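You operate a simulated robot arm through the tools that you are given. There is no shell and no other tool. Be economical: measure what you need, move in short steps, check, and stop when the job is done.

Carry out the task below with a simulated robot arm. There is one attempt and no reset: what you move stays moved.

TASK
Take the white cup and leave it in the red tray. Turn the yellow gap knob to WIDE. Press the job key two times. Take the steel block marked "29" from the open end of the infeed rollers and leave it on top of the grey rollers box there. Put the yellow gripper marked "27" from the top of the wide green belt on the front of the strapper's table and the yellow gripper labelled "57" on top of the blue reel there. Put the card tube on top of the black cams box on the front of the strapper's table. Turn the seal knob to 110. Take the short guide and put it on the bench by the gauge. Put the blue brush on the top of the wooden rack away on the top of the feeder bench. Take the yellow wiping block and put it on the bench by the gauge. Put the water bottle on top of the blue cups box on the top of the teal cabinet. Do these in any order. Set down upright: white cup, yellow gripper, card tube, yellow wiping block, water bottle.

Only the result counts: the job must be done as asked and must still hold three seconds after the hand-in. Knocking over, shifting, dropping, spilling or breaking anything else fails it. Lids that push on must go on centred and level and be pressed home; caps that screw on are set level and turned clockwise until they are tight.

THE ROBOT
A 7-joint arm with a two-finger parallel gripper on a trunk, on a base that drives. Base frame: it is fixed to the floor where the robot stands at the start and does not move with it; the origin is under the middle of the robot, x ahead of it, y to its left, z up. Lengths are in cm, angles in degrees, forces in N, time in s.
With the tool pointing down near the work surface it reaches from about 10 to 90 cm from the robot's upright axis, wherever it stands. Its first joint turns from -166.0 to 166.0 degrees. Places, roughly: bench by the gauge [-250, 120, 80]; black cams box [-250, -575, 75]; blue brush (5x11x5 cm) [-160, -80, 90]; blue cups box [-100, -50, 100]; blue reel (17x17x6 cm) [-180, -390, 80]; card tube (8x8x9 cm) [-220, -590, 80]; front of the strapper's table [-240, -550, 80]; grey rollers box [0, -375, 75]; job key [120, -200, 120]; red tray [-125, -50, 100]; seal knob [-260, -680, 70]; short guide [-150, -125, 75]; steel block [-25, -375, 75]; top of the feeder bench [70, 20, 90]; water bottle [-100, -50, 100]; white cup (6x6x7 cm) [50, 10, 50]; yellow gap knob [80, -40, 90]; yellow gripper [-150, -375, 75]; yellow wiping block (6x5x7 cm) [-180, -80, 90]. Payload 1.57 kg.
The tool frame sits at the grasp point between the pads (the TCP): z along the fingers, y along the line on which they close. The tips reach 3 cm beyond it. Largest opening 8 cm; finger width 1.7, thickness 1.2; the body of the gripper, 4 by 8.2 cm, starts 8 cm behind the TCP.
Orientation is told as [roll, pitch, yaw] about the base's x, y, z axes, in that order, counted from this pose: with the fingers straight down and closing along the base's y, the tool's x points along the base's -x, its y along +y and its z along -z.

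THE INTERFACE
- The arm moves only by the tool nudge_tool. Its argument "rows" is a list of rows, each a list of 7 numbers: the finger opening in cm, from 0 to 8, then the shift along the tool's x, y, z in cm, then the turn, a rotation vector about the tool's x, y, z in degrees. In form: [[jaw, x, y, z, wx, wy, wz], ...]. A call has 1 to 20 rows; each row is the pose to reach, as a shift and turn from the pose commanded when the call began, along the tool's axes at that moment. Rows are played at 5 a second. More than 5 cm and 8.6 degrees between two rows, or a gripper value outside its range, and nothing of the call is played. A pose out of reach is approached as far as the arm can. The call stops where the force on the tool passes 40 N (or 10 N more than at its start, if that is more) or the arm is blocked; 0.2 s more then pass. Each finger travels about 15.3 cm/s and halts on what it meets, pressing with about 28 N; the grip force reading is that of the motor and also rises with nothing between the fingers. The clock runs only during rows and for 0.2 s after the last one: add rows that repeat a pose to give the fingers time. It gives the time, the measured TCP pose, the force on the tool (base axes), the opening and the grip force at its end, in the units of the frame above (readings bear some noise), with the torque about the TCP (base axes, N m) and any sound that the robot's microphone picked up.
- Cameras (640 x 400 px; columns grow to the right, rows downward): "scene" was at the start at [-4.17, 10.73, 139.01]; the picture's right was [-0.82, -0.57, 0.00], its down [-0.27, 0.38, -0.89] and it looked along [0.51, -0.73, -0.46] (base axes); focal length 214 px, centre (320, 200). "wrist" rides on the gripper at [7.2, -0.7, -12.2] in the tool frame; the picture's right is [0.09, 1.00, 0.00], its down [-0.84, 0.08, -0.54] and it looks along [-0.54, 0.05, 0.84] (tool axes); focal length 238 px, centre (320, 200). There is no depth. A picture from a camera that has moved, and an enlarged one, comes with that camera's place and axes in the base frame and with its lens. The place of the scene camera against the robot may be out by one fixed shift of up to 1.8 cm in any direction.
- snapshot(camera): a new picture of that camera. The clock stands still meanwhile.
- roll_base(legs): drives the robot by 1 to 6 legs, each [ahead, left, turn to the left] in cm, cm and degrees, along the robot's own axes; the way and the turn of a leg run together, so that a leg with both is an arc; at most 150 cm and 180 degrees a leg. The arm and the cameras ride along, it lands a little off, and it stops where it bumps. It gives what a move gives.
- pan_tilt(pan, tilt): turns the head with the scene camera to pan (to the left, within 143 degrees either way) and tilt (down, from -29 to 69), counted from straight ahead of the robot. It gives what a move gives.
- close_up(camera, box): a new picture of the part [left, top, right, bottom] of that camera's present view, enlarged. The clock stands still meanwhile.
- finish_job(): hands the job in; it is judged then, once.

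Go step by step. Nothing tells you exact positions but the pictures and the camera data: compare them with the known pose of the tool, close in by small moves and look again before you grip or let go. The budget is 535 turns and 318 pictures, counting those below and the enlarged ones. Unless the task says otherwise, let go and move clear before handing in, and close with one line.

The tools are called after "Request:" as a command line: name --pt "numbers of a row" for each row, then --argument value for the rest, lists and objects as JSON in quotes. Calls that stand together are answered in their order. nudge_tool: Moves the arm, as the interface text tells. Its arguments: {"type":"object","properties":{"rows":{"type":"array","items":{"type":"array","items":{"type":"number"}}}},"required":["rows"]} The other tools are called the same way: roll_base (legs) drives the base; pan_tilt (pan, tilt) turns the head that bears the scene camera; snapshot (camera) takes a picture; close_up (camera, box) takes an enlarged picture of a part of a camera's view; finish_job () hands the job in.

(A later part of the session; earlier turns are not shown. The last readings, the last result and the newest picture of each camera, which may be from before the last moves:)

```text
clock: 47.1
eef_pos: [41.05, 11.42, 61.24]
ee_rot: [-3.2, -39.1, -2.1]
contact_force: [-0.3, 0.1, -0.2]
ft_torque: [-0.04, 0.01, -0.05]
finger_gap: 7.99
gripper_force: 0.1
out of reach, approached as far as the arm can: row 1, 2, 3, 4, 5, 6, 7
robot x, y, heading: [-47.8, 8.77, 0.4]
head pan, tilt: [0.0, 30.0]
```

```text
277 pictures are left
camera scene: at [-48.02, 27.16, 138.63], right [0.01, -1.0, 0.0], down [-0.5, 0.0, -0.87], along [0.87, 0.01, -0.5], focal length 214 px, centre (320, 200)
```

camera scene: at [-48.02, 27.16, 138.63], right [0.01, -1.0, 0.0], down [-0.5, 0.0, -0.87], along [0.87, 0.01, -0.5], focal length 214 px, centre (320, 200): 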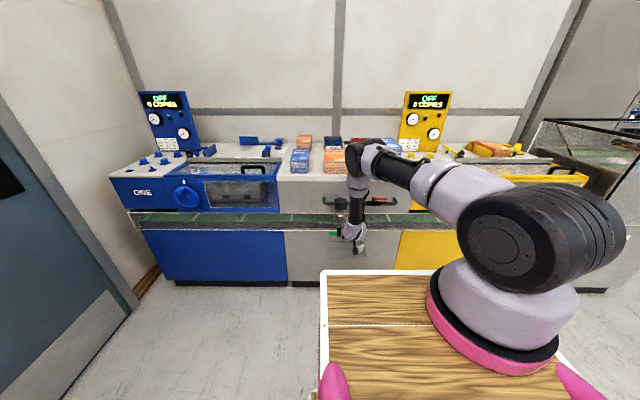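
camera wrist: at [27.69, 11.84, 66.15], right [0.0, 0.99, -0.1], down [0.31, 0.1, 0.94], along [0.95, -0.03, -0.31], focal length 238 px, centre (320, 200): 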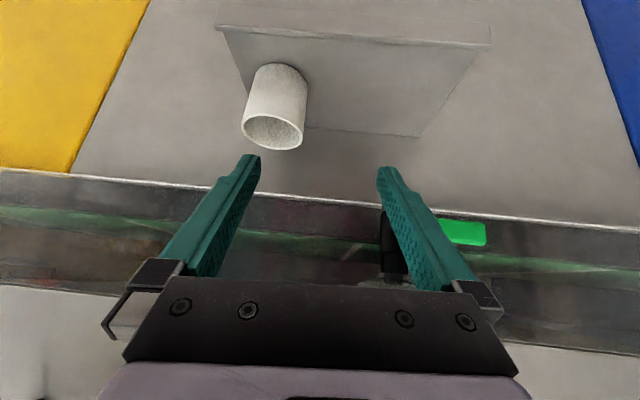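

The wrist needs the forearm leaning outward: I'll back up more and use a smaller tilt (~28°).

Request:
roll_base --legs '[[-14, -4, 0]]'

Request:
nudge_tool --pt "8 0 0 0 -1 5 1" --pt "8 0 0 0 -2 10 2" --pt "8 -2.5 -0.5 2 -2.5 12 2.5" --pt "8 -5 -1 4 -2.5 12 2.5" --pt "8 -7.5 -1.5 6 -2.5 12 2.5"

Request:
snapshot --camera "wrist"

Request:
snapshot --camera "scene"

```text
clock: 48.4
eef_pos: [26.96, 7.18, 61.29]
ee_rot: [-3.4, -39.1, -2.1]
contact_force: [-0.2, -0.2, -0.4]
ft_torque: [0.0, 0.0, -0.03]
finger_gap: 8.0
gripper_force: 0.1
robot x, y, heading: [-61.52, 4.96, 0.4]
head pan, tilt: [0.0, 30.0]
```

```text
clock: 49.6
eef_pos: [36.72, 5.16, 61.29]
ee_rot: [1.1, -27.2, -5.4]
contact_force: [-0.3, 0.8, 1.1]
ft_torque: [-0.06, -0.02, -0.03]
finger_gap: 8.02
gripper_force: 0.0
robot x, y, heading: [-60.96, 4.16, 0.6]
head pan, tilt: [0.0, 30.0]
```

```text
276 pictures are left
camera wrist: at [24.5, 5.24, 68.89], right [0.0, 1.0, -0.03], down [0.5, 0.02, 0.87], along [0.87, -0.02, -0.5], focal length 238 px, centre (320, 200)
```

wrist: 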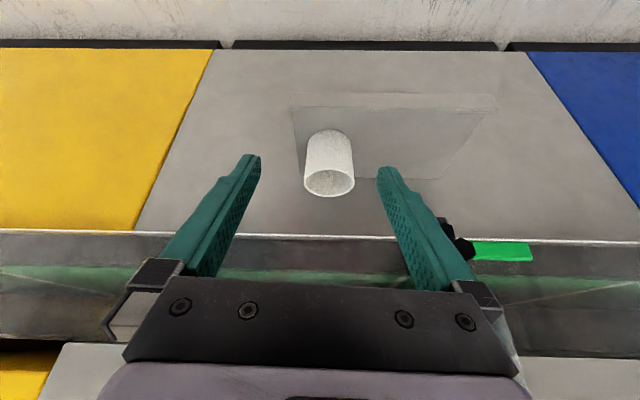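

```text
275 pictures are left
camera scene: at [-61.98, 23.05, 138.63], right [0.01, -1.0, 0.0], down [-0.5, 0.0, -0.87], along [0.87, 0.01, -0.5], focal length 214 px, centre (320, 200)
```

scene: 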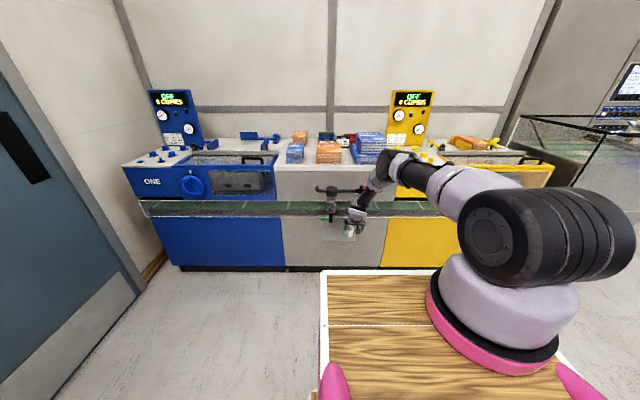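

Now reachable. Cup centre about (48, 5.8), rim z≈53.3. Final approach along the tool axis.

Request:
nudge_tool --pt "8 -2.5 0.8 1.5 0 0 0" --pt "8 -4.9 1.65 3 0 0 0" --pt "8 -4.9 1.65 6 0 0 0"

Request:
snapshot --camera "wrist"

```text
clock: 50.4
eef_pos: [42.4, 5.66, 60.05]
ee_rot: [1.0, -27.1, -5.5]
contact_force: [0.0, 0.2, -1.2]
ft_torque: [0.01, -0.01, 0.02]
finger_gap: 8.0
gripper_force: 0.1
out of reach, approached as far as the arm can: row 3
robot x, y, heading: [-61.58, 4.5, 0.4]
head pan, tilt: [0.0, 30.0]
```

```text
274 pictures are left
camera wrist: at [30.26, 5.72, 67.54], right [0.01, 1.0, -0.03], down [0.5, 0.02, 0.86], along [0.86, -0.02, -0.5], focal length 238 px, centre (320, 200)
```

wrist: 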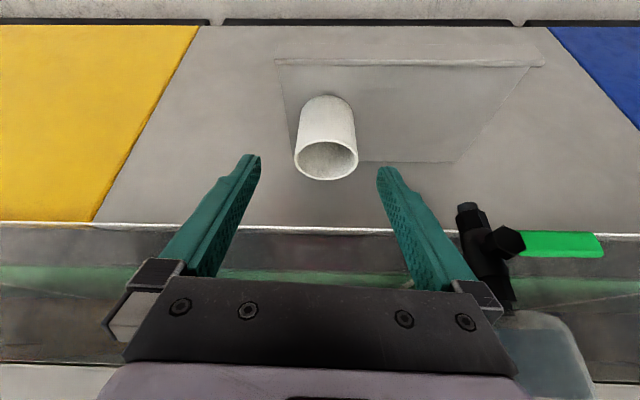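

Near the outer limit; I'll inch the base forward 5 cm, then descend.

Request:
roll_base --legs '[[5, 0, 0]]'

Request:
nudge_tool --pt "8 2 0 3 0 0 0"

Request:
snapshot --camera "wrist"

```text
clock: 51.3
eef_pos: [47.33, 5.69, 60.02]
ee_rot: [0.9, -27.2, -5.4]
contact_force: [0.9, 0.4, -0.3]
ft_torque: [0.0, 0.0, 0.0]
finger_gap: 8.02
gripper_force: 0.0
robot x, y, heading: [-56.44, 4.63, 0.4]
head pan, tilt: [0.0, 30.0]
```

```text
clock: 51.7
eef_pos: [46.25, 6.03, 57.6]
ee_rot: [1.0, -27.1, -5.5]
contact_force: [0.7, -0.6, -0.3]
ft_torque: [-0.04, -0.01, -0.01]
finger_gap: 8.0
gripper_force: 0.0
out of reach, approached as far as the arm can: row 1
robot x, y, heading: [-56.48, 4.91, 0.4]
head pan, tilt: [0.0, 30.0]
```

```text
273 pictures are left
camera wrist: at [34.07, 6.13, 65.09], right [0.01, 1.0, -0.03], down [0.5, 0.02, 0.87], along [0.87, -0.02, -0.5], focal length 238 px, centre (320, 200)
```

wrist: 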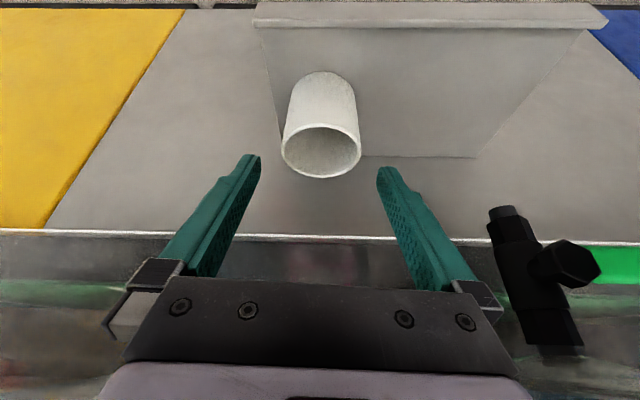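

Request:
nudge_tool --pt "8 3.3 -0.4 -2.3 0 0 0" --pt "8 6.6 -0.8 -4.5 0 0 0"

Request:
roll_base --legs '[[8, 0, 0]]'

Request:
nudge_tool --pt "8 1.5 0 3 0 0 0"

```text
clock: 52.3
eef_pos: [38.36, 5.62, 58.6]
ee_rot: [1.1, -27.2, -5.5]
contact_force: [0.7, -1.0, -1.1]
ft_torque: [0.04, -0.02, 0.01]
finger_gap: 8.02
gripper_force: 0.0
robot x, y, heading: [-56.11, 4.79, 0.4]
head pan, tilt: [0.0, 30.0]
```

```text
clock: 53.4
eef_pos: [46.18, 6.02, 58.5]
ee_rot: [0.9, -27.2, -5.4]
contact_force: [-0.5, -0.6, 0.1]
ft_torque: [0.01, 0.02, 0.01]
finger_gap: 8.0
gripper_force: 0.1
robot x, y, heading: [-48.39, 5.17, 0.3]
head pan, tilt: [0.0, 30.0]
```

```text
clock: 53.8
eef_pos: [46.13, 6.06, 55.31]
ee_rot: [1.0, -27.2, -5.3]
contact_force: [0.0, 0.6, 0.3]
ft_torque: [-0.02, 0.02, -0.02]
finger_gap: 7.98
gripper_force: 0.1
robot x, y, heading: [-48.52, 5.12, 0.4]
head pan, tilt: [0.0, 30.0]
```

Request:
nudge_tool --pt "8 0.3 0 2.5 0 0 0"

Request:
snapshot --camera "wrist"

```text
clock: 54.2
eef_pos: [47.08, 6.06, 52.8]
ee_rot: [1.0, -27.2, -5.4]
contact_force: [-0.5, 0.8, 0.0]
ft_torque: [-0.03, 0.02, 0.04]
finger_gap: 8.01
gripper_force: 0.0
robot x, y, heading: [-47.88, 5.07, 0.4]
head pan, tilt: [0.0, 30.0]
```

```text
272 pictures are left
camera wrist: at [34.99, 6.17, 60.39], right [0.0, 1.0, -0.03], down [0.5, 0.02, 0.87], along [0.87, -0.02, -0.5], focal length 238 px, centre (320, 200)
```

wrist: 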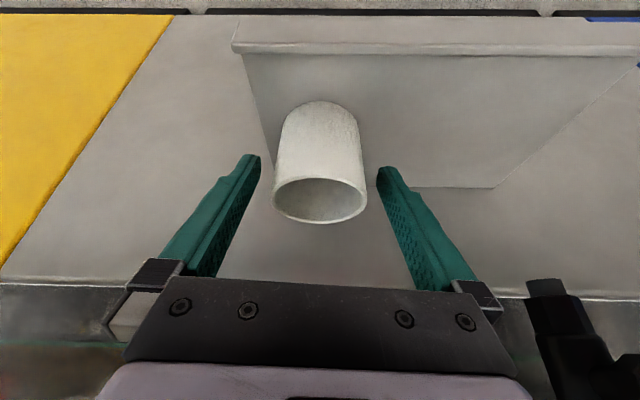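

Request:
nudge_tool --pt "8 0.5 -0.1 2.3 0 0 0" --pt "6.5 0.5 -0.1 2.3 0 0 0" --pt "5.2 0.5 -0.1 2.3 0 0 0" --pt "5 0.5 -0.1 2.3 0 0 0"

Request:
snapshot --camera "wrist"

```text
clock: 55.2
eef_pos: [47.59, 5.96, 50.6]
ee_rot: [1.0, -27.3, -5.4]
contact_force: [-0.2, 0.1, 1.0]
ft_torque: [0.03, -0.04, 0.0]
finger_gap: 5.78
gripper_force: 27.9
robot x, y, heading: [-48.11, 4.92, 0.5]
head pan, tilt: [0.0, 30.0]
```

```text
271 pictures are left
camera wrist: at [35.56, 6.01, 58.14], right [0.0, 1.0, -0.03], down [0.5, 0.02, 0.87], along [0.87, -0.02, -0.5], focal length 238 px, centre (320, 200)
```

wrist: 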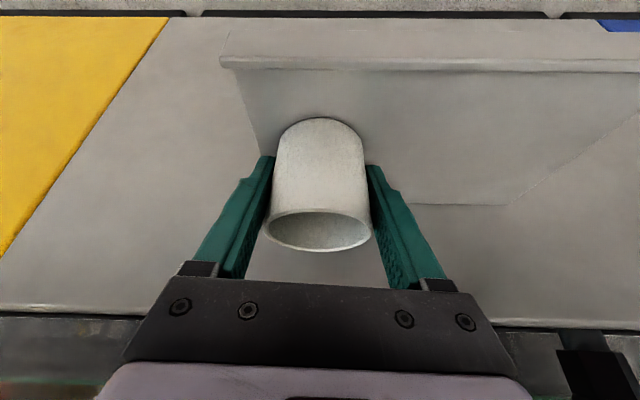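

Cup gripped. Lift slightly and pull back toward the robot.

Request:
nudge_tool --pt "5 -1.4 0 -2.7 0 0 0" --pt "5 2.1 -0.4 -4.5 0 0 0" --pt "5 5.7 -0.8 -6.3 0 0 0" --pt "5 8 -1.1 -9.5 0 0 0" --pt "5 8.5 -1.2 -14 0 0 0" --pt "5 7 -1.2 -18.5 0 0 0" --pt "5 5 -1.2 -23 0 0 0" --pt "5 3 -1.2 -27 0 0 0"

Request:
snapshot --camera "wrist"

Request:
snapshot --camera "scene"

```text
clock: 57.0
eef_pos: [32.75, 5.58, 73.11]
ee_rot: [0.9, -27.1, -5.3]
contact_force: [-0.1, 0.3, -0.4]
ft_torque: [-0.01, 0.01, 0.01]
finger_gap: 5.77
gripper_force: 27.7
robot x, y, heading: [-48.73, 5.14, 0.7]
head pan, tilt: [0.0, 30.0]
```

```text
270 pictures are left
camera wrist: at [20.52, 5.71, 80.77], right [0.0, 1.0, -0.03], down [0.5, 0.02, 0.86], along [0.86, -0.02, -0.5], focal length 238 px, centre (320, 200)
```

wrist: 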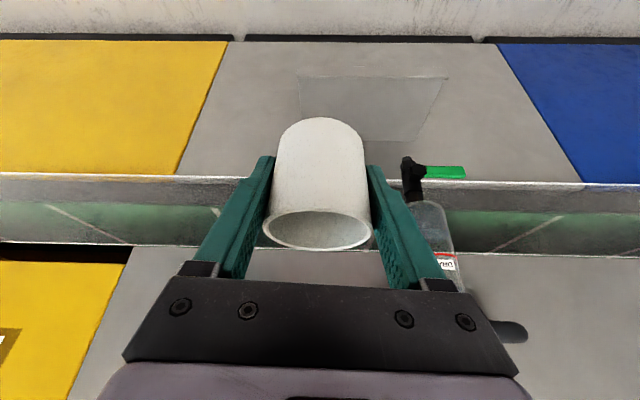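

```text
269 pictures are left
camera scene: at [-48.94, 23.12, 138.64], right [0.01, -1.0, 0.0], down [-0.5, 0.0, -0.87], along [0.87, 0.01, -0.5], focal length 214 px, centre (320, 200)
```

scene: 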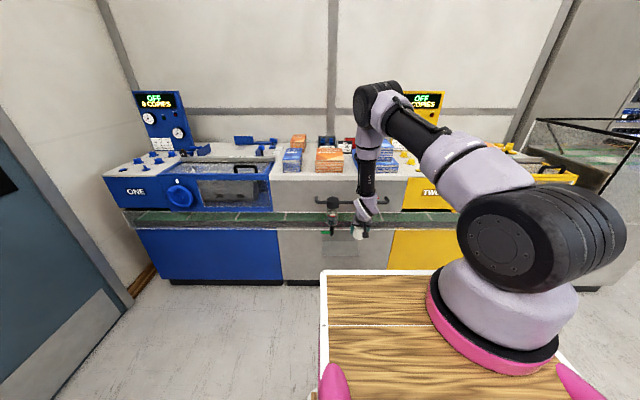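

Raise the cup to a carry height, then drive around to the cabinet's drawer side.

Request:
nudge_tool --pt "5 -1.4 0 -4.2 0 0 0" --pt "5 -2.8 0 -8.4 0 0 0" --pt "5 -4.2 0 -12.6 0 0 0" --pt "5 -5.6 0 -16.8 0 0 0" --pt "5 -7 -0.3 -21 0 0 0" --pt "5 -8.4 -0.3 -25.2 0 0 0" --pt "5 -9.8 -0.5 -29.4 0 0 0" --pt "5 -11.2 -0.7 -33.6 0 0 0" --pt "5 -12.6 -0.7 -37.8 0 0 0" --pt "5 -14 -0.7 -42 0 0 0" --pt "5 -16 -0.7 -45 0 0 0"

Request:
roll_base --legs '[[10, 18, 0], [0, 0, -90]]'

Request:
pan_tilt --pan -30 --tilt 30

Request:
snapshot --camera "scene"

```text
clock: 59.4
eef_pos: [26.2, 4.87, 120.47]
ee_rot: [0.9, -27.1, -5.5]
contact_force: [-0.1, -0.7, -1.4]
ft_torque: [0.0, 0.03, -0.01]
finger_gap: 5.75
gripper_force: 28.1
robot x, y, heading: [-48.48, 4.66, 0.5]
head pan, tilt: [0.0, 30.0]
```

```text
clock: 64.8
eef_pos: [-38.71, -51.9, 120.6]
ee_rot: [0.9, -27.1, -95.4]
contact_force: [0.0, 0.0, -0.8]
ft_torque: [0.0, 0.03, 0.01]
finger_gap: 5.7
gripper_force: 27.4
robot x, y, heading: [-38.56, 22.55, -89.5]
head pan, tilt: [0.0, 30.0]
```

```text
clock: 65.8
eef_pos: [-38.74, -52.05, 120.38]
ee_rot: [0.9, -27.0, -95.4]
contact_force: [-0.4, -0.4, 0.6]
ft_torque: [-0.02, -0.01, 0.02]
finger_gap: 5.71
gripper_force: 27.8
robot x, y, heading: [-38.77, 23.02, -89.7]
head pan, tilt: [-30.0, 30.0]
```

```text
268 pictures are left
camera scene: at [-23.54, 24.28, 138.64], right [-0.87, 0.49, 0.0], down [0.25, 0.44, -0.87], along [-0.43, -0.75, -0.5], focal length 214 px, centre (320, 200)
```

scene: 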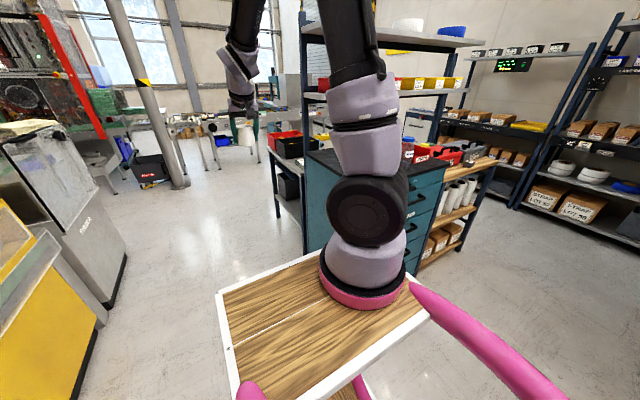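

Raise a bit more and back off so the cup clears the bottle while moving sideways.

Request:
nudge_tool --pt "5 -1 0 -4.5 0 0 0" --pt "5 -1 0 -9 0 0 0" --pt "5 -3 0 -13 0 0 0" --pt "5 -3 0 -16 0 0 0"

Request:
roll_base --legs '[[-10, 0, 0], [0, -80, 0]]'

Request:
pan_tilt --pan 10 --tilt 45

Request:
snapshot --camera "scene"

Request:
snapshot --camera "wrist"

```text
clock: 66.8
eef_pos: [-38.44, -47.41, 136.2]
ee_rot: [1.0, -27.1, -95.5]
contact_force: [0.2, -1.0, -0.7]
ft_torque: [0.04, 0.04, 0.01]
finger_gap: 5.68
gripper_force: 27.8
robot x, y, heading: [-38.76, 22.97, -89.7]
head pan, tilt: [-30.0, 30.0]
```

```text
clock: 71.8
eef_pos: [-118.55, -37.96, 136.14]
ee_rot: [1.0, -27.1, -95.3]
contact_force: [-0.1, -0.6, -0.6]
ft_torque: [0.02, 0.0, -0.03]
finger_gap: 5.67
gripper_force: 28.0
robot x, y, heading: [-118.8, 31.94, -89.7]
head pan, tilt: [-30.0, 30.0]
```

```text
clock: 72.9
eef_pos: [-118.59, -37.97, 136.15]
ee_rot: [0.9, -27.1, -95.4]
contact_force: [0.2, -0.4, -1.0]
ft_torque: [0.03, -0.03, 0.03]
finger_gap: 5.67
gripper_force: 27.7
robot x, y, heading: [-119.0, 32.25, -89.5]
head pan, tilt: [10.0, 45.0]
```

```text
267 pictures are left
camera scene: at [-97.77, 33.53, 136.38], right [-0.98, -0.18, 0.0], down [-0.13, 0.7, -0.71], along [0.13, -0.7, -0.71], focal length 214 px, centre (320, 200)
```

scene: 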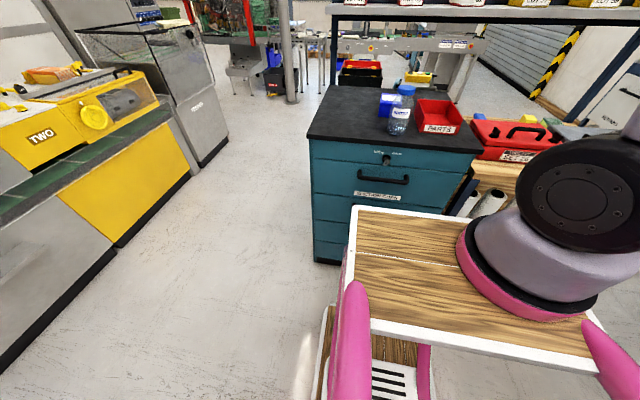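

```text
266 pictures are left
camera wrist: at [-118.42, -26.19, 143.65], right [1.0, 0.0, -0.03], down [0.02, -0.5, 0.87], along [-0.02, -0.87, -0.5], focal length 238 px, centre (320, 200)
```

wrist: 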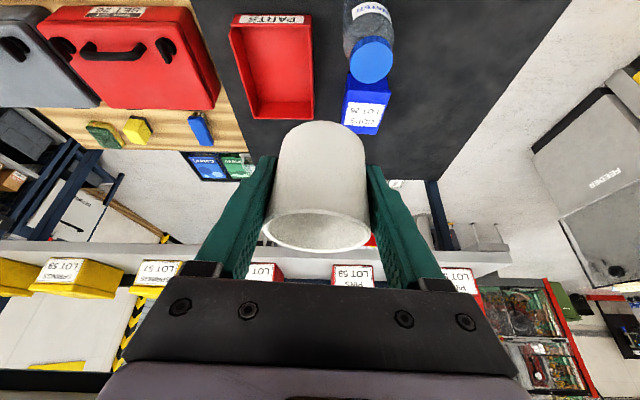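

Clear view: the red PARTS tray sits around (-129,-54,98), with the blue CUPS box and bottle to its side. Moving the cup over the tray.

Request:
nudge_tool --pt "5 -2 -1.8 3.5 0 0 0" --pt "5 -4 -3.5 7 0 0 0" --pt "5 -6 -5.3 10.5 0 0 0" --pt "5 -8 -7.1 14 0 0 0" --pt "5 -10 -8.85 17.5 0 0 0"

Request:
snapshot --camera "wrist"

Request:
close_up --camera "scene" --box '[340, 40, 540, 165]'

```text
clock: 74.1
eef_pos: [-128.52, -54.12, 124.92]
ee_rot: [1.0, -27.3, -95.3]
contact_force: [-0.9, 0.4, 0.7]
ft_torque: [0.0, 0.01, -0.01]
finger_gap: 5.68
gripper_force: 27.9
robot x, y, heading: [-118.56, 32.03, -89.6]
head pan, tilt: [10.0, 45.0]
```

```text
265 pictures are left
camera wrist: at [-128.45, -42.18, 132.52], right [1.0, 0.0, -0.03], down [0.02, -0.5, 0.87], along [-0.02, -0.87, -0.5], focal length 238 px, centre (320, 200)
```

wrist: 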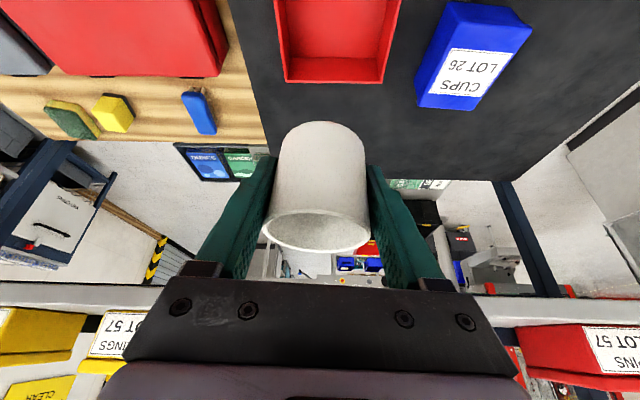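

```text
3.20 times, centred on (440, 102) of scene
camera zoom: at [-97.74, 33.6, 136.37], right [-0.98, -0.18, 0.0], down [-0.13, 0.69, -0.71], along [0.13, -0.7, -0.71], focal length 686 px, centre (-64, 512)
```

zoom: 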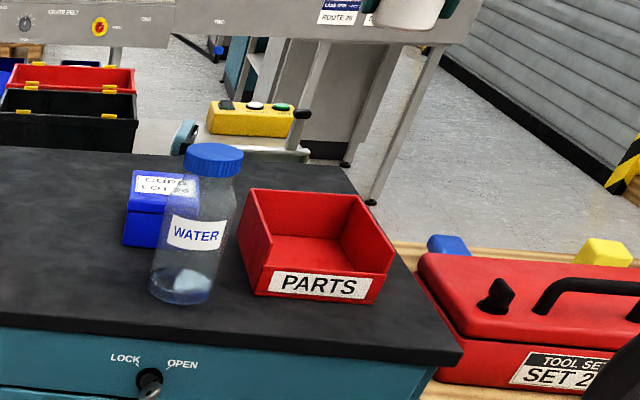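

Request:
nudge_tool --pt "5 2.2 0.4 4 0 0 0" --pt "5 4.3 0.8 8 0 0 0" --pt "5 6.5 0.8 12 0 0 0" --pt "5 8.7 0.8 16 0 0 0" --pt "5 10.3 0.8 19 0 0 0"

Request:
close_up --camera "scene" --box '[340, 40, 540, 165]'

Request:
snapshot --camera "wrist"

```text
clock: 75.3
eef_pos: [-127.37, -53.74, 103.33]
ee_rot: [0.9, -27.3, -95.4]
contact_force: [0.3, 0.3, 0.6]
ft_torque: [-0.02, -0.03, 0.02]
finger_gap: 5.68
gripper_force: 28.3
robot x, y, heading: [-118.83, 32.16, -89.2]
head pan, tilt: [10.0, 45.0]
```

```text
3.20 times, centred on (440, 102) of scene
camera zoom: at [-97.76, 33.57, 136.38], right [-0.98, -0.18, 0.0], down [-0.13, 0.7, -0.71], along [0.13, -0.7, -0.71], focal length 686 px, centre (-64, 512)
```

zoom: 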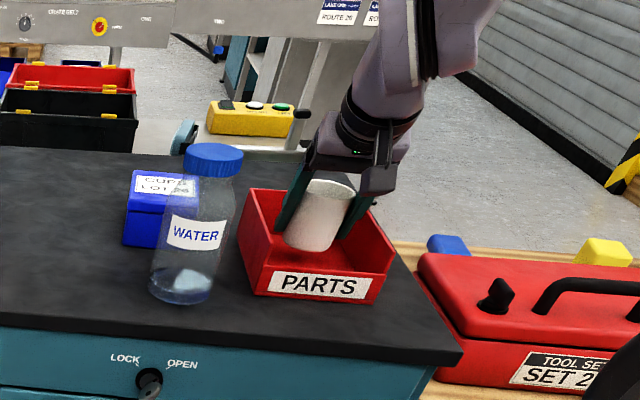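

```text
262 pictures are left
camera wrist: at [-127.31, -41.81, 110.88], right [1.0, 0.0, -0.03], down [0.02, -0.5, 0.87], along [-0.02, -0.87, -0.5], focal length 238 px, centre (320, 200)
```

wrist: 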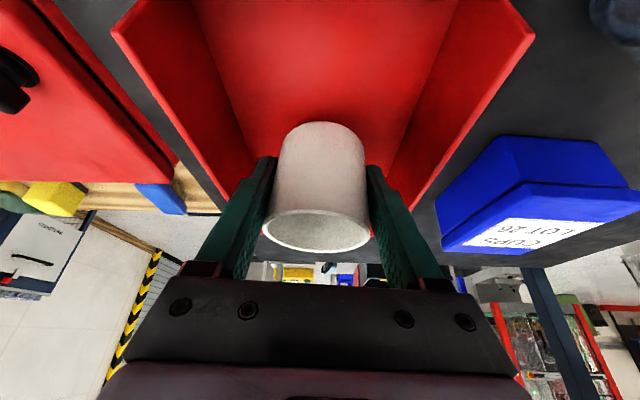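

Request:
nudge_tool --pt "5 0.23 0 0.45 0 0 0" --pt "5 0.46 0 0.9 0 0 0" --pt "5 0.64 0 1.25 0 0 0"

Request:
nudge_tool --pt "5 0.12 0 0.22 0 0 0" --pt "5 0.18 0 0.35 0 0 0"

Request:
close_up --camera "scene" --box '[400, 80, 480, 140]'

```text
clock: 76.1
eef_pos: [-127.37, -53.68, 101.88]
ee_rot: [1.0, -27.1, -95.3]
contact_force: [0.3, -0.4, -0.3]
ft_torque: [0.05, 0.03, 0.03]
finger_gap: 5.65
gripper_force: 27.8
robot x, y, heading: [-118.82, 32.47, -89.6]
head pan, tilt: [10.0, 45.0]
```

```text
clock: 76.7
eef_pos: [-127.47, -53.63, 101.56]
ee_rot: [1.0, -27.2, -95.3]
contact_force: [0.3, 0.1, -0.1]
ft_torque: [0.01, 0.07, -0.02]
finger_gap: 5.67
gripper_force: 27.6
robot x, y, heading: [-119.02, 32.09, -89.7]
head pan, tilt: [10.0, 45.0]
```

```text
6.67 times, centred on (440, 110) of scene
camera zoom: at [-97.76, 33.53, 136.38], right [-0.98, -0.18, 0.0], down [-0.13, 0.7, -0.71], along [0.13, -0.7, -0.71], focal length 1430 px, centre (-480, 800)
```

zoom: 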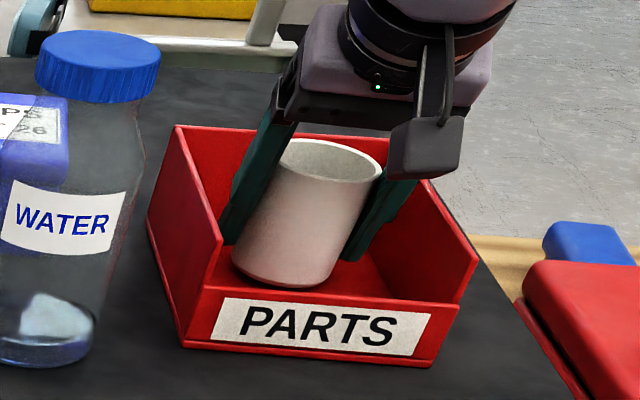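

Request:
nudge_tool --pt "5 0.12 0 0.22 0 0 0" --pt "5 0.23 0 0.45 0 0 0"

Request:
nudge_tool --pt "5 0.12 0 0.22 0 0 0" --pt "5 0.16 0 0.31 0 0 0"

```text
clock: 77.3
eef_pos: [-127.49, -53.7, 101.16]
ee_rot: [0.9, -27.3, -95.3]
contact_force: [0.1, 1.8, 9.1]
ft_torque: [0.06, 0.2, -0.09]
finger_gap: 5.66
gripper_force: 27.7
robot x, y, heading: [-118.42, 32.08, -89.8]
head pan, tilt: [10.0, 45.0]
```

```text
clock: 77.9
eef_pos: [-127.22, -53.75, 100.91]
ee_rot: [1.1, -27.4, -95.2]
contact_force: [4.0, 0.6, 23.6]
ft_torque: [-0.17, 0.31, -0.06]
finger_gap: 5.66
gripper_force: 28.0
robot x, y, heading: [-118.81, 32.19, -89.2]
head pan, tilt: [10.0, 45.0]
```

Contact with the tray floor. Back off slightly the pressure, open, and withdraw along the tool axis.

Request:
nudge_tool --pt "5 -0.12 0 -0.22 0 0 0" --pt "6.5 -0.12 0 -0.22 0 0 0" --pt "8 -0.12 0 -0.22 0 0 0" --pt "8 -0.12 0 -0.22 0 0 0" --pt "8 -0.12 0 -3 0 0 0" --pt "8 -0.12 0 -6 0 0 0" --pt "8 -0.5 0 -10 0 0 0" --pt "8 -1 0 -14 0 0 0" --pt "8 -1 0 -18 0 0 0" --pt "8 -1 0 -22 0 0 0"

Request:
close_up --camera "scene" --box '[340, 40, 540, 165]'

Request:
snapshot --camera "wrist"

```text
clock: 80.1
eef_pos: [-126.99, -44.68, 120.69]
ee_rot: [0.9, -27.1, -95.2]
contact_force: [0.5, -0.1, -0.7]
ft_torque: [0.01, -0.01, -0.01]
finger_gap: 7.98
gripper_force: 0.1
robot x, y, heading: [-118.4, 32.16, -89.6]
head pan, tilt: [10.0, 45.0]
```

```text
3.20 times, centred on (440, 102) of scene
camera zoom: at [-97.76, 33.47, 136.38], right [-0.98, -0.18, 0.0], down [-0.13, 0.7, -0.71], along [0.13, -0.69, -0.71], focal length 686 px, centre (-64, 512)
```

zoom: 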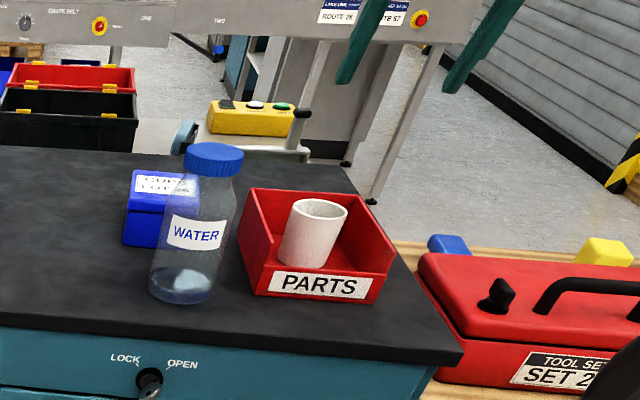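

```text
259 pictures are left
camera wrist: at [-126.82, -32.76, 128.36], right [1.0, 0.0, -0.03], down [0.02, -0.5, 0.86], along [-0.02, -0.86, -0.5], focal length 238 px, centre (320, 200)
```

wrist: 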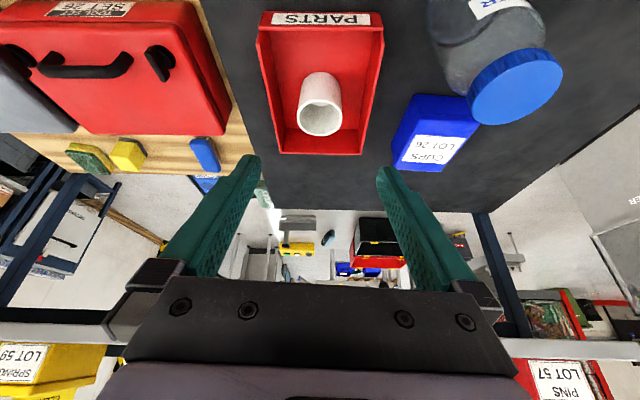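

The cup stands in the tray. Next the bottle at about (-112.5,-44.3), top z≈111. I'll set the tool vertical above it.

Request:
nudge_tool --pt "8 0 0 -4.5 0 7 0" --pt "8 0 4 -4.6 0 14 0" --pt "8 -0.2 8 -4.6 0 21 0" --pt "8 -0.3 12 -4.6 0 27 0" --pt "8 -0.4 14.4 -4.6 0 27 0"

Request:
snapshot --camera "wrist"

```text
clock: 81.3
eef_pos: [-112.49, -43.98, 125.3]
ee_rot: [0.9, -0.1, -94.9]
contact_force: [0.2, 0.0, 0.1]
ft_torque: [0.01, -0.05, -0.01]
finger_gap: 8.02
gripper_force: 0.0
robot x, y, heading: [-118.68, 32.16, -89.9]
head pan, tilt: [10.0, 45.0]
```

```text
258 pictures are left
camera wrist: at [-112.85, -36.91, 137.45], right [1.0, 0.01, 0.01], down [0.0, -0.84, 0.54], along [0.02, -0.54, -0.84], focal length 238 px, centre (320, 200)
```

wrist: 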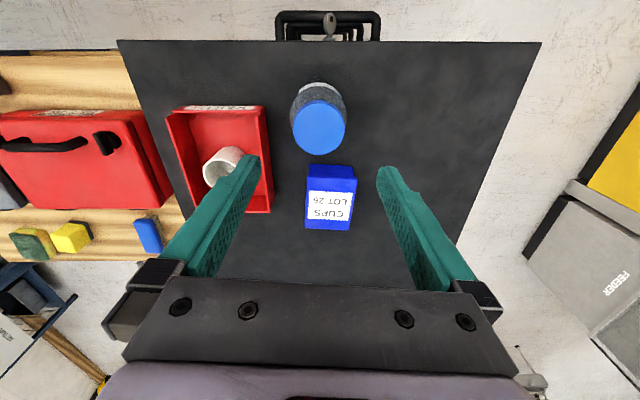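

Request:
close_up --camera "wrist" --box '[270, 70, 390, 240]'

Request:
close_up --camera "scene" --box '[360, 75, 440, 145]'

```text
2.35 times, centred on (330, 155) of wrist
camera zoom: at [-112.85, -36.91, 137.45], right [1.0, 0.01, 0.01], down [0.0, -0.84, 0.54], along [0.02, -0.54, -0.84], focal length 561 px, centre (296, 306)
```

zoom: 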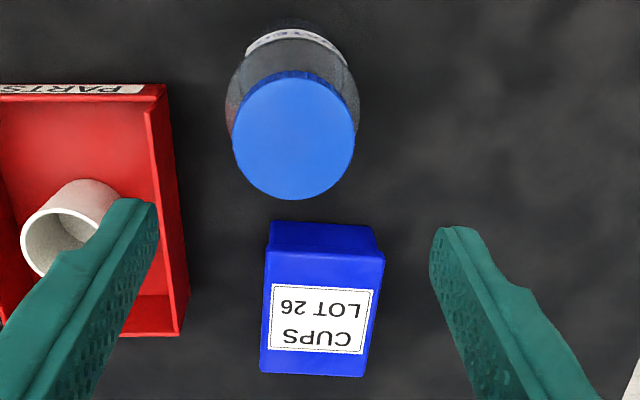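

```text
5.71 times, centred on (400, 110) of scene
camera zoom: at [-97.79, 33.55, 136.38], right [-0.98, -0.18, 0.0], down [-0.13, 0.7, -0.71], along [0.13, -0.7, -0.71], focal length 1226 px, centre (-137, 714)
```

zoom: 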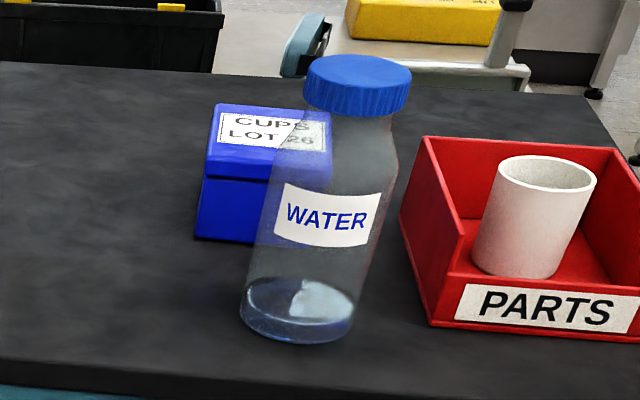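

Descend over the bottle with the fingers along x.

Request:
nudge_tool --pt "8 -0.2 0.1 4 0 0 0" --pt "8 -0.2 0.1 8 0 0 0" --pt "8 -0.2 0.1 12 0 0 0" --pt "8 -0.2 0.1 16 0 0 0" --pt "8 -0.2 0.1 19 0 0 0" --pt "8 -0.2 0.1 20.3 0 0 0"

Request:
snapshot --camera "wrist"

Request:
close_up --camera "scene" --box '[360, 65, 440, 145]'

```text
clock: 82.7
eef_pos: [-112.18, -44.14, 104.97]
ee_rot: [0.8, -0.2, -94.9]
contact_force: [0.2, 0.5, -0.3]
ft_torque: [0.02, -0.04, 0.03]
finger_gap: 8.0
gripper_force: 0.1
robot x, y, heading: [-118.68, 32.28, -89.4]
head pan, tilt: [10.0, 45.0]
```

```text
255 pictures are left
camera wrist: at [-112.58, -37.11, 117.09], right [1.0, 0.01, 0.01], down [0.0, -0.84, 0.55], along [0.02, -0.55, -0.84], focal length 238 px, centre (320, 200)
```

wrist: 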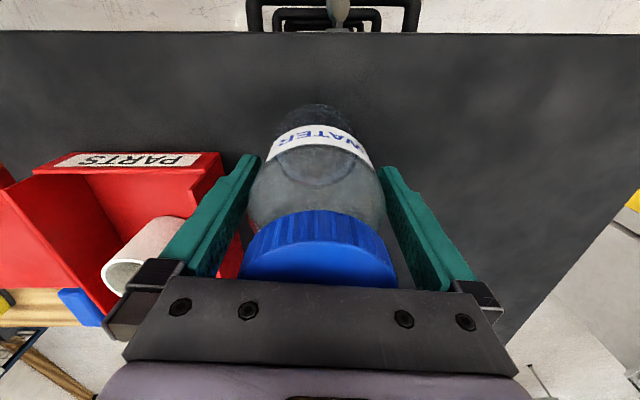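

```text
5.00 times, centred on (400, 105) of scene
camera zoom: at [-97.76, 33.55, 136.38], right [-0.98, -0.18, 0.0], down [-0.13, 0.7, -0.71], along [0.13, -0.7, -0.71], focal length 1072 px, centre (-80, 675)
```

zoom: 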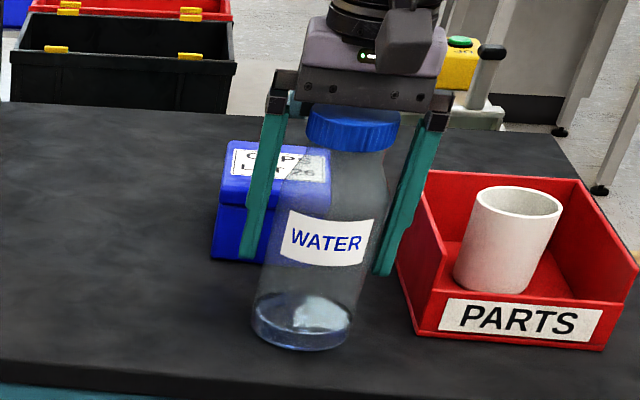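

Request:
nudge_tool --pt "7 0 0 0 0 0 0" --pt "5.5 0 0 0 0 0 0" --pt "5.5 0 0 0 0 0 0" --pt "5.5 0 0 -3 0 0 0" --pt "5.5 0 0 -7 0 0 0" --pt "5.5 0 0 -11 0 0 0" --pt "5.5 0 0 -14 0 0 0"

Request:
snapshot --camera "wrist"

Request:
close_up --camera "scene" --box '[340, 25, 460, 145]'

```text
clock: 84.3
eef_pos: [-112.43, -44.24, 118.93]
ee_rot: [0.8, -0.1, -94.8]
contact_force: [0.4, -0.7, -1.1]
ft_torque: [0.03, 0.03, 0.01]
finger_gap: 6.9
gripper_force: 28.1
robot x, y, heading: [-118.66, 32.12, -89.6]
head pan, tilt: [10.0, 45.0]
```

```text
253 pictures are left
camera wrist: at [-112.72, -37.13, 131.07], right [1.0, 0.01, 0.01], down [0.0, -0.84, 0.54], along [0.02, -0.54, -0.84], focal length 238 px, centre (320, 200)
```

wrist: 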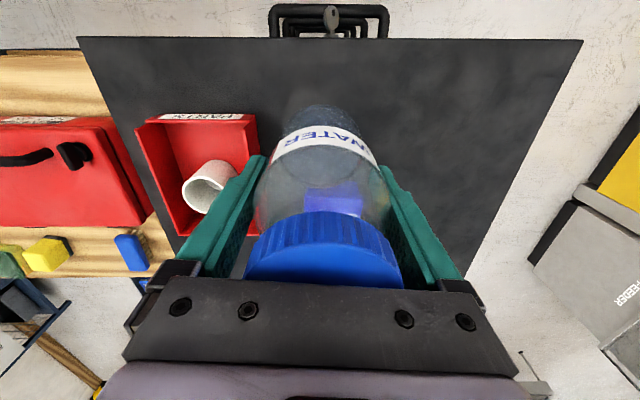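

```text
3.33 times, centred on (400, 85) of scene
camera zoom: at [-97.75, 33.5, 136.38], right [-0.98, -0.18, 0.0], down [-0.13, 0.7, -0.71], along [0.13, -0.69, -0.71], focal length 715 px, centre (53, 583)
```

zoom: 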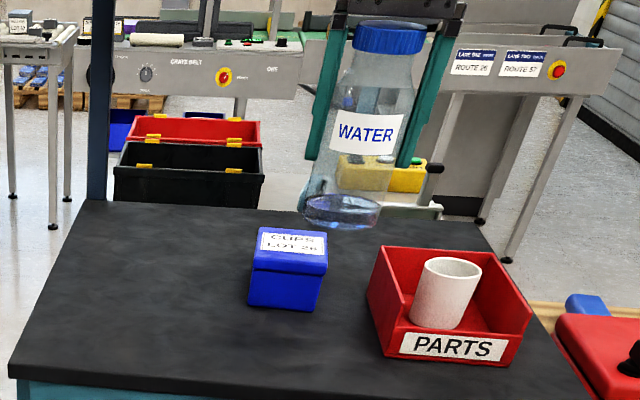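

Box top centre is about (-110.2,-60.8,102). Carry the bottle over it.

Request:
nudge_tool --pt "5.5 -4 0.9 0 0 0 0" --pt "5.5 -8 1.8 0 0 0 0" --pt "5.5 -12 2.7 0 0 0 0" --pt "5.5 -16.3 3.6 0 0 0 0" --pt "5.5 -16.3 3.6 4 0 0 0" --pt "5.5 -16.3 3.6 6.5 0 0 0"

Request:
snapshot --camera "wrist"

Request:
close_up --camera "scene" --box '[340, 25, 460, 145]'

```text
clock: 85.7
eef_pos: [-110.04, -60.81, 112.53]
ee_rot: [0.8, -0.2, -94.8]
contact_force: [-0.2, 0.4, -0.8]
ft_torque: [-0.01, 0.03, -0.02]
finger_gap: 6.95
gripper_force: 28.2
robot x, y, heading: [-119.08, 32.33, -89.4]
head pan, tilt: [10.0, 45.0]
```

```text
251 pictures are left
camera wrist: at [-110.37, -53.76, 124.65], right [1.0, 0.01, 0.01], down [0.0, -0.84, 0.55], along [0.02, -0.55, -0.84], focal length 238 px, centre (320, 200)
```

wrist: 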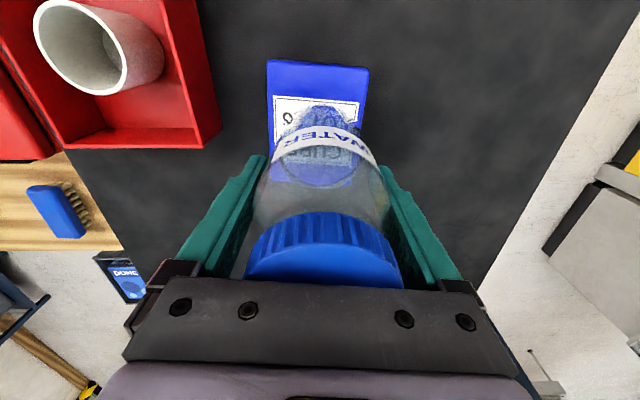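

```text
3.33 times, centred on (400, 85) of scene
camera zoom: at [-97.76, 33.55, 136.38], right [-0.98, -0.18, 0.0], down [-0.13, 0.7, -0.71], along [0.13, -0.7, -0.71], focal length 715 px, centre (53, 583)
```

zoom: 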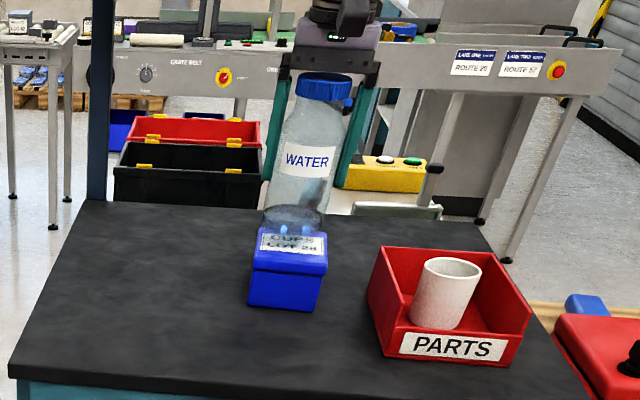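

Well centred. Lower onto the box until contact.

Request:
nudge_tool --pt "5.5 0 0 0.7 0 0 0" --pt "5.5 0 0 1.3 0 0 0" --pt "5.5 0 0 1.6 0 0 0"

Request:
nudge_tool --pt "5.5 0 0 0.25 0 0 0" --pt "5.5 0 0 0.5 0 0 0"

```text
clock: 86.5
eef_pos: [-110.06, -60.89, 111.03]
ee_rot: [0.9, 0.0, -94.9]
contact_force: [-0.2, 0.0, -0.4]
ft_torque: [0.02, 0.05, 0.0]
finger_gap: 6.96
gripper_force: 27.5
robot x, y, heading: [-118.81, 32.33, -89.4]
head pan, tilt: [10.0, 45.0]
```

```text
clock: 87.1
eef_pos: [-110.01, -60.89, 110.78]
ee_rot: [0.8, -0.6, -94.7]
contact_force: [2.6, 0.4, 27.1]
ft_torque: [-0.01, 0.46, -0.02]
finger_gap: 6.96
gripper_force: 27.9
robot x, y, heading: [-118.77, 32.1, -89.5]
head pan, tilt: [10.0, 45.0]
```

Request:
nudge_tool --pt "5.5 0 0 -0.25 0 0 0" --pt "7.4 0 0 -0.25 0 0 0" --pt "8 0 0 -0.25 0 0 0" --pt "8 0 0 -0.25 0 0 0" --pt "8 0 0 -3 0 0 0" --pt "8 0 0 -7 0 0 0" --pt "8 0 0 -11 0 0 0" --pt "8 0 0 -15 0 0 0" --pt "8 0 0 -19 0 0 0"

Request:
close_up --camera "scene" --box '[340, 25, 460, 145]'

Request:
snapshot --camera "wrist"

```text
clock: 89.1
eef_pos: [-110.38, -60.88, 129.48]
ee_rot: [0.8, -0.1, -94.9]
contact_force: [0.6, -0.1, -0.1]
ft_torque: [0.01, 0.01, -0.01]
finger_gap: 8.01
gripper_force: 0.1
robot x, y, heading: [-118.86, 31.9, -89.7]
head pan, tilt: [10.0, 45.0]
```

```text
3.33 times, centred on (400, 85) of scene
camera zoom: at [-97.75, 33.51, 136.38], right [-0.98, -0.18, 0.0], down [-0.13, 0.7, -0.71], along [0.13, -0.7, -0.71], focal length 715 px, centre (53, 583)
```

zoom: 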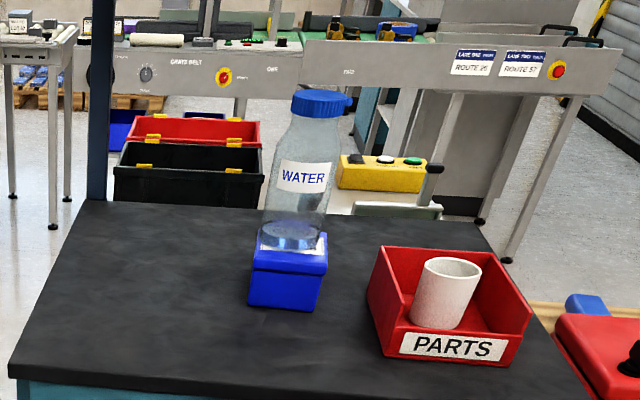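

```text
248 pictures are left
camera wrist: at [-110.63, -53.69, 141.7], right [1.0, 0.01, 0.01], down [0.0, -0.84, 0.54], along [0.02, -0.54, -0.84], focal length 238 px, centre (320, 200)
```

wrist: 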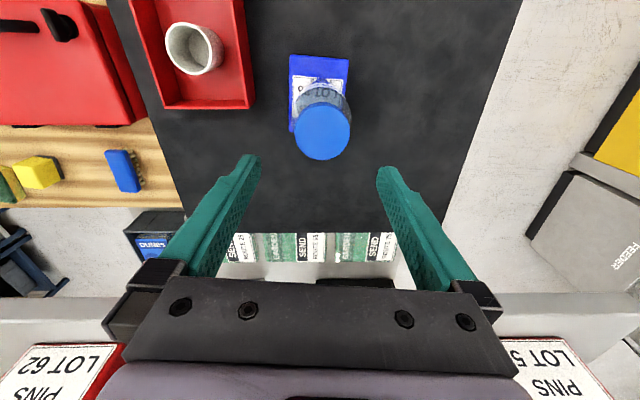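

Request:
close_up --camera "scene" --box '[380, 80, 415, 125]'

Request:
close_up --camera "wrist" --box '[270, 40, 370, 170]'

```text
8.89 times, centred on (398, 102) of scene
camera zoom: at [-97.75, 33.51, 136.38], right [-0.98, -0.18, 0.0], down [-0.13, 0.7, -0.71], along [0.13, -0.7, -0.71], focal length 1906 px, centre (-369, 1067)
```

zoom: 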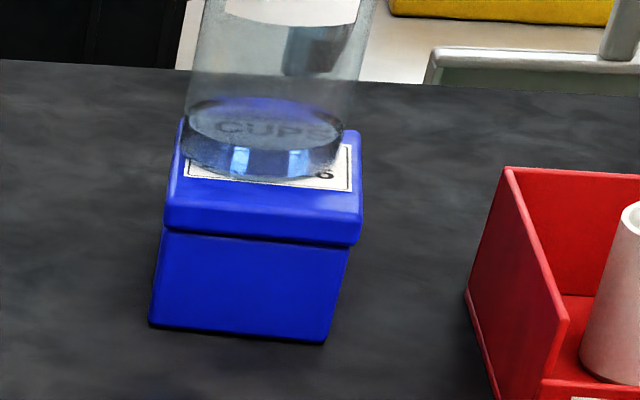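

```text
3.08 times, centred on (320, 105) of wrist
camera zoom: at [-110.63, -53.69, 141.7], right [1.0, 0.01, 0.01], down [0.0, -0.84, 0.54], along [0.02, -0.54, -0.84], focal length 733 px, centre (320, 492)
```

zoom: 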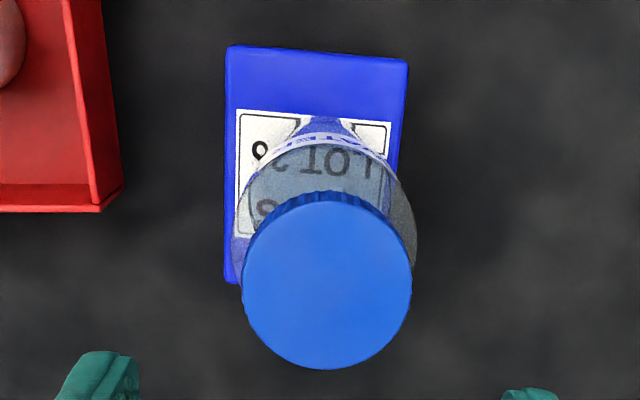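

The bottle is stable on the box. The brush is about (-158,-80,88) on the rack, below an overhanging shelf (front y≈-74, z≈127). I'll retract the arm and drive to the rack.

Request:
nudge_tool --pt "8 4 0 0 0 0 0" --pt "8 8 0 0 0 0 0" --pt "8 12 0 0 0 0 0" --pt "8 16 0 0 0 0 0" --pt "8 20 0 0 0 0 0"

Request:
roll_base --legs '[[0, -25, 0], [15, 0, 0]]'

Request:
pan_tilt --pan -10 --tilt 45

Request:
snapshot --camera "scene"

Request:
snapshot --camera "wrist"

```text
clock: 90.3
eef_pos: [-108.67, -40.89, 129.44]
ee_rot: [0.9, 0.0, -94.9]
contact_force: [0.1, -0.5, -0.5]
ft_torque: [0.08, -0.01, 0.01]
finger_gap: 8.0
gripper_force: 0.0
robot x, y, heading: [-119.05, 32.01, -89.6]
head pan, tilt: [10.0, 45.0]
```

```text
clock: 93.1
eef_pos: [-133.77, -56.11, 129.38]
ee_rot: [0.8, -0.2, -95.0]
contact_force: [0.0, 0.0, 0.1]
ft_torque: [0.02, -0.04, -0.02]
finger_gap: 8.02
gripper_force: 0.1
robot x, y, heading: [-143.35, 17.32, -89.4]
head pan, tilt: [10.0, 45.0]
```

```text
clock: 93.9
eef_pos: [-133.84, -56.12, 129.45]
ee_rot: [0.8, -0.2, -95.0]
contact_force: [0.6, 0.3, 0.7]
ft_torque: [0.02, 0.01, -0.02]
finger_gap: 8.01
gripper_force: 0.2
robot x, y, heading: [-143.34, 16.88, -89.4]
head pan, tilt: [-10.0, 45.0]
```

```text
245 pictures are left
camera scene: at [-125.53, 18.25, 136.38], right [-0.99, 0.17, 0.0], down [0.12, 0.7, -0.71], along [-0.12, -0.7, -0.71], focal length 214 px, centre (320, 200)
```

scene: 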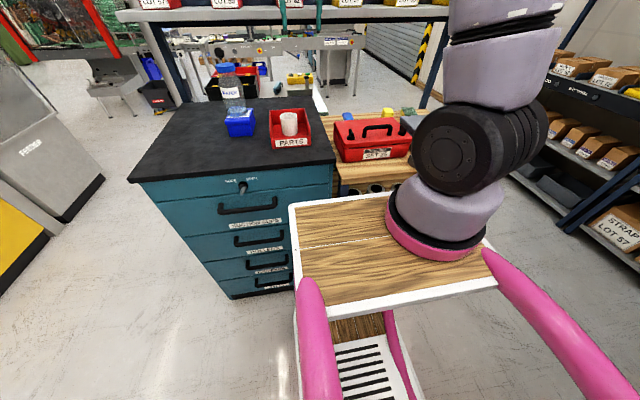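

```text
244 pictures are left
camera wrist: at [-134.12, -48.97, 141.63], right [1.0, 0.0, 0.01], down [0.0, -0.84, 0.55], along [0.01, -0.55, -0.84], focal length 238 px, centre (320, 200)
```

wrist: 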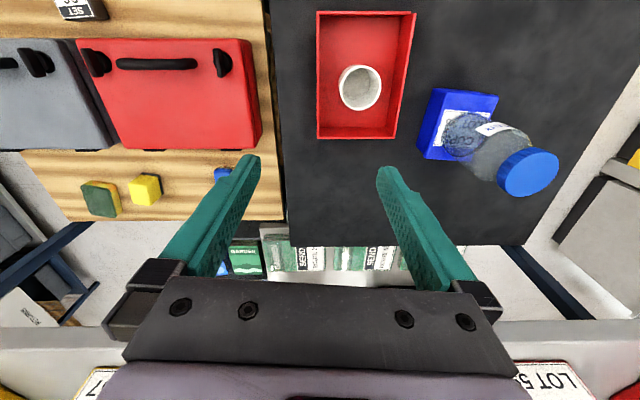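

Request:
nudge_tool --pt "8 -1.2 -3.4 2.5 0 -2 0" --pt "8 -2.3 -6.8 5 0 -4 0" --pt "8 -3.5 -10.1 7.5 0 -6 0" --pt "8 -4.6 -13.5 10 0 -8 0" --pt "8 -5.8 -16.9 12.5 0 -10 0" --pt "8 -7 -20.2 15 0 -12 0" --pt "8 -8.1 -23.6 17.4 0 -12 0"

Request:
snapshot --camera "wrist"

Request:
snapshot --camera "scene"

```text
clock: 95.5
eef_pos: [-157.58, -62.15, 111.78]
ee_rot: [0.9, -12.3, -95.1]
contact_force: [0.8, 0.5, 0.6]
ft_torque: [-0.05, 0.03, 0.04]
finger_gap: 8.02
gripper_force: 0.1
robot x, y, heading: [-143.87, 17.04, -89.6]
head pan, tilt: [-10.0, 45.0]
```

```text
243 pictures are left
camera wrist: at [-157.71, -52.63, 122.09], right [1.0, 0.0, -0.01], down [0.01, -0.71, 0.71], along [0.0, -0.71, -0.71], focal length 238 px, centre (320, 200)
```

wrist: 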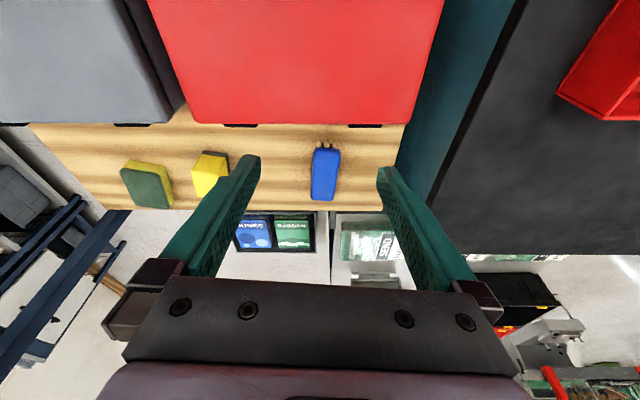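

```text
242 pictures are left
camera scene: at [-125.5, 18.29, 136.37], right [-0.99, 0.17, 0.0], down [0.12, 0.7, -0.71], along [-0.12, -0.7, -0.71], focal length 214 px, centre (320, 200)
```

scene: 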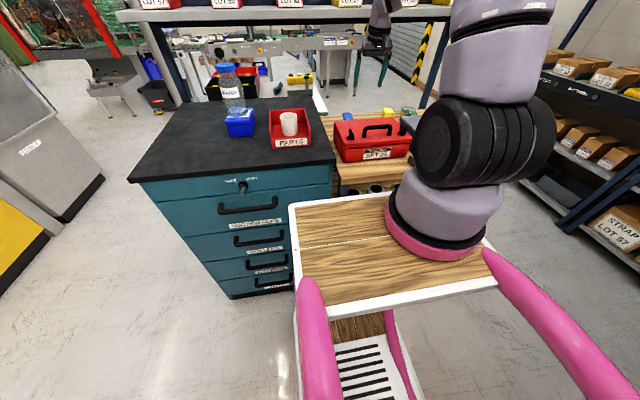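

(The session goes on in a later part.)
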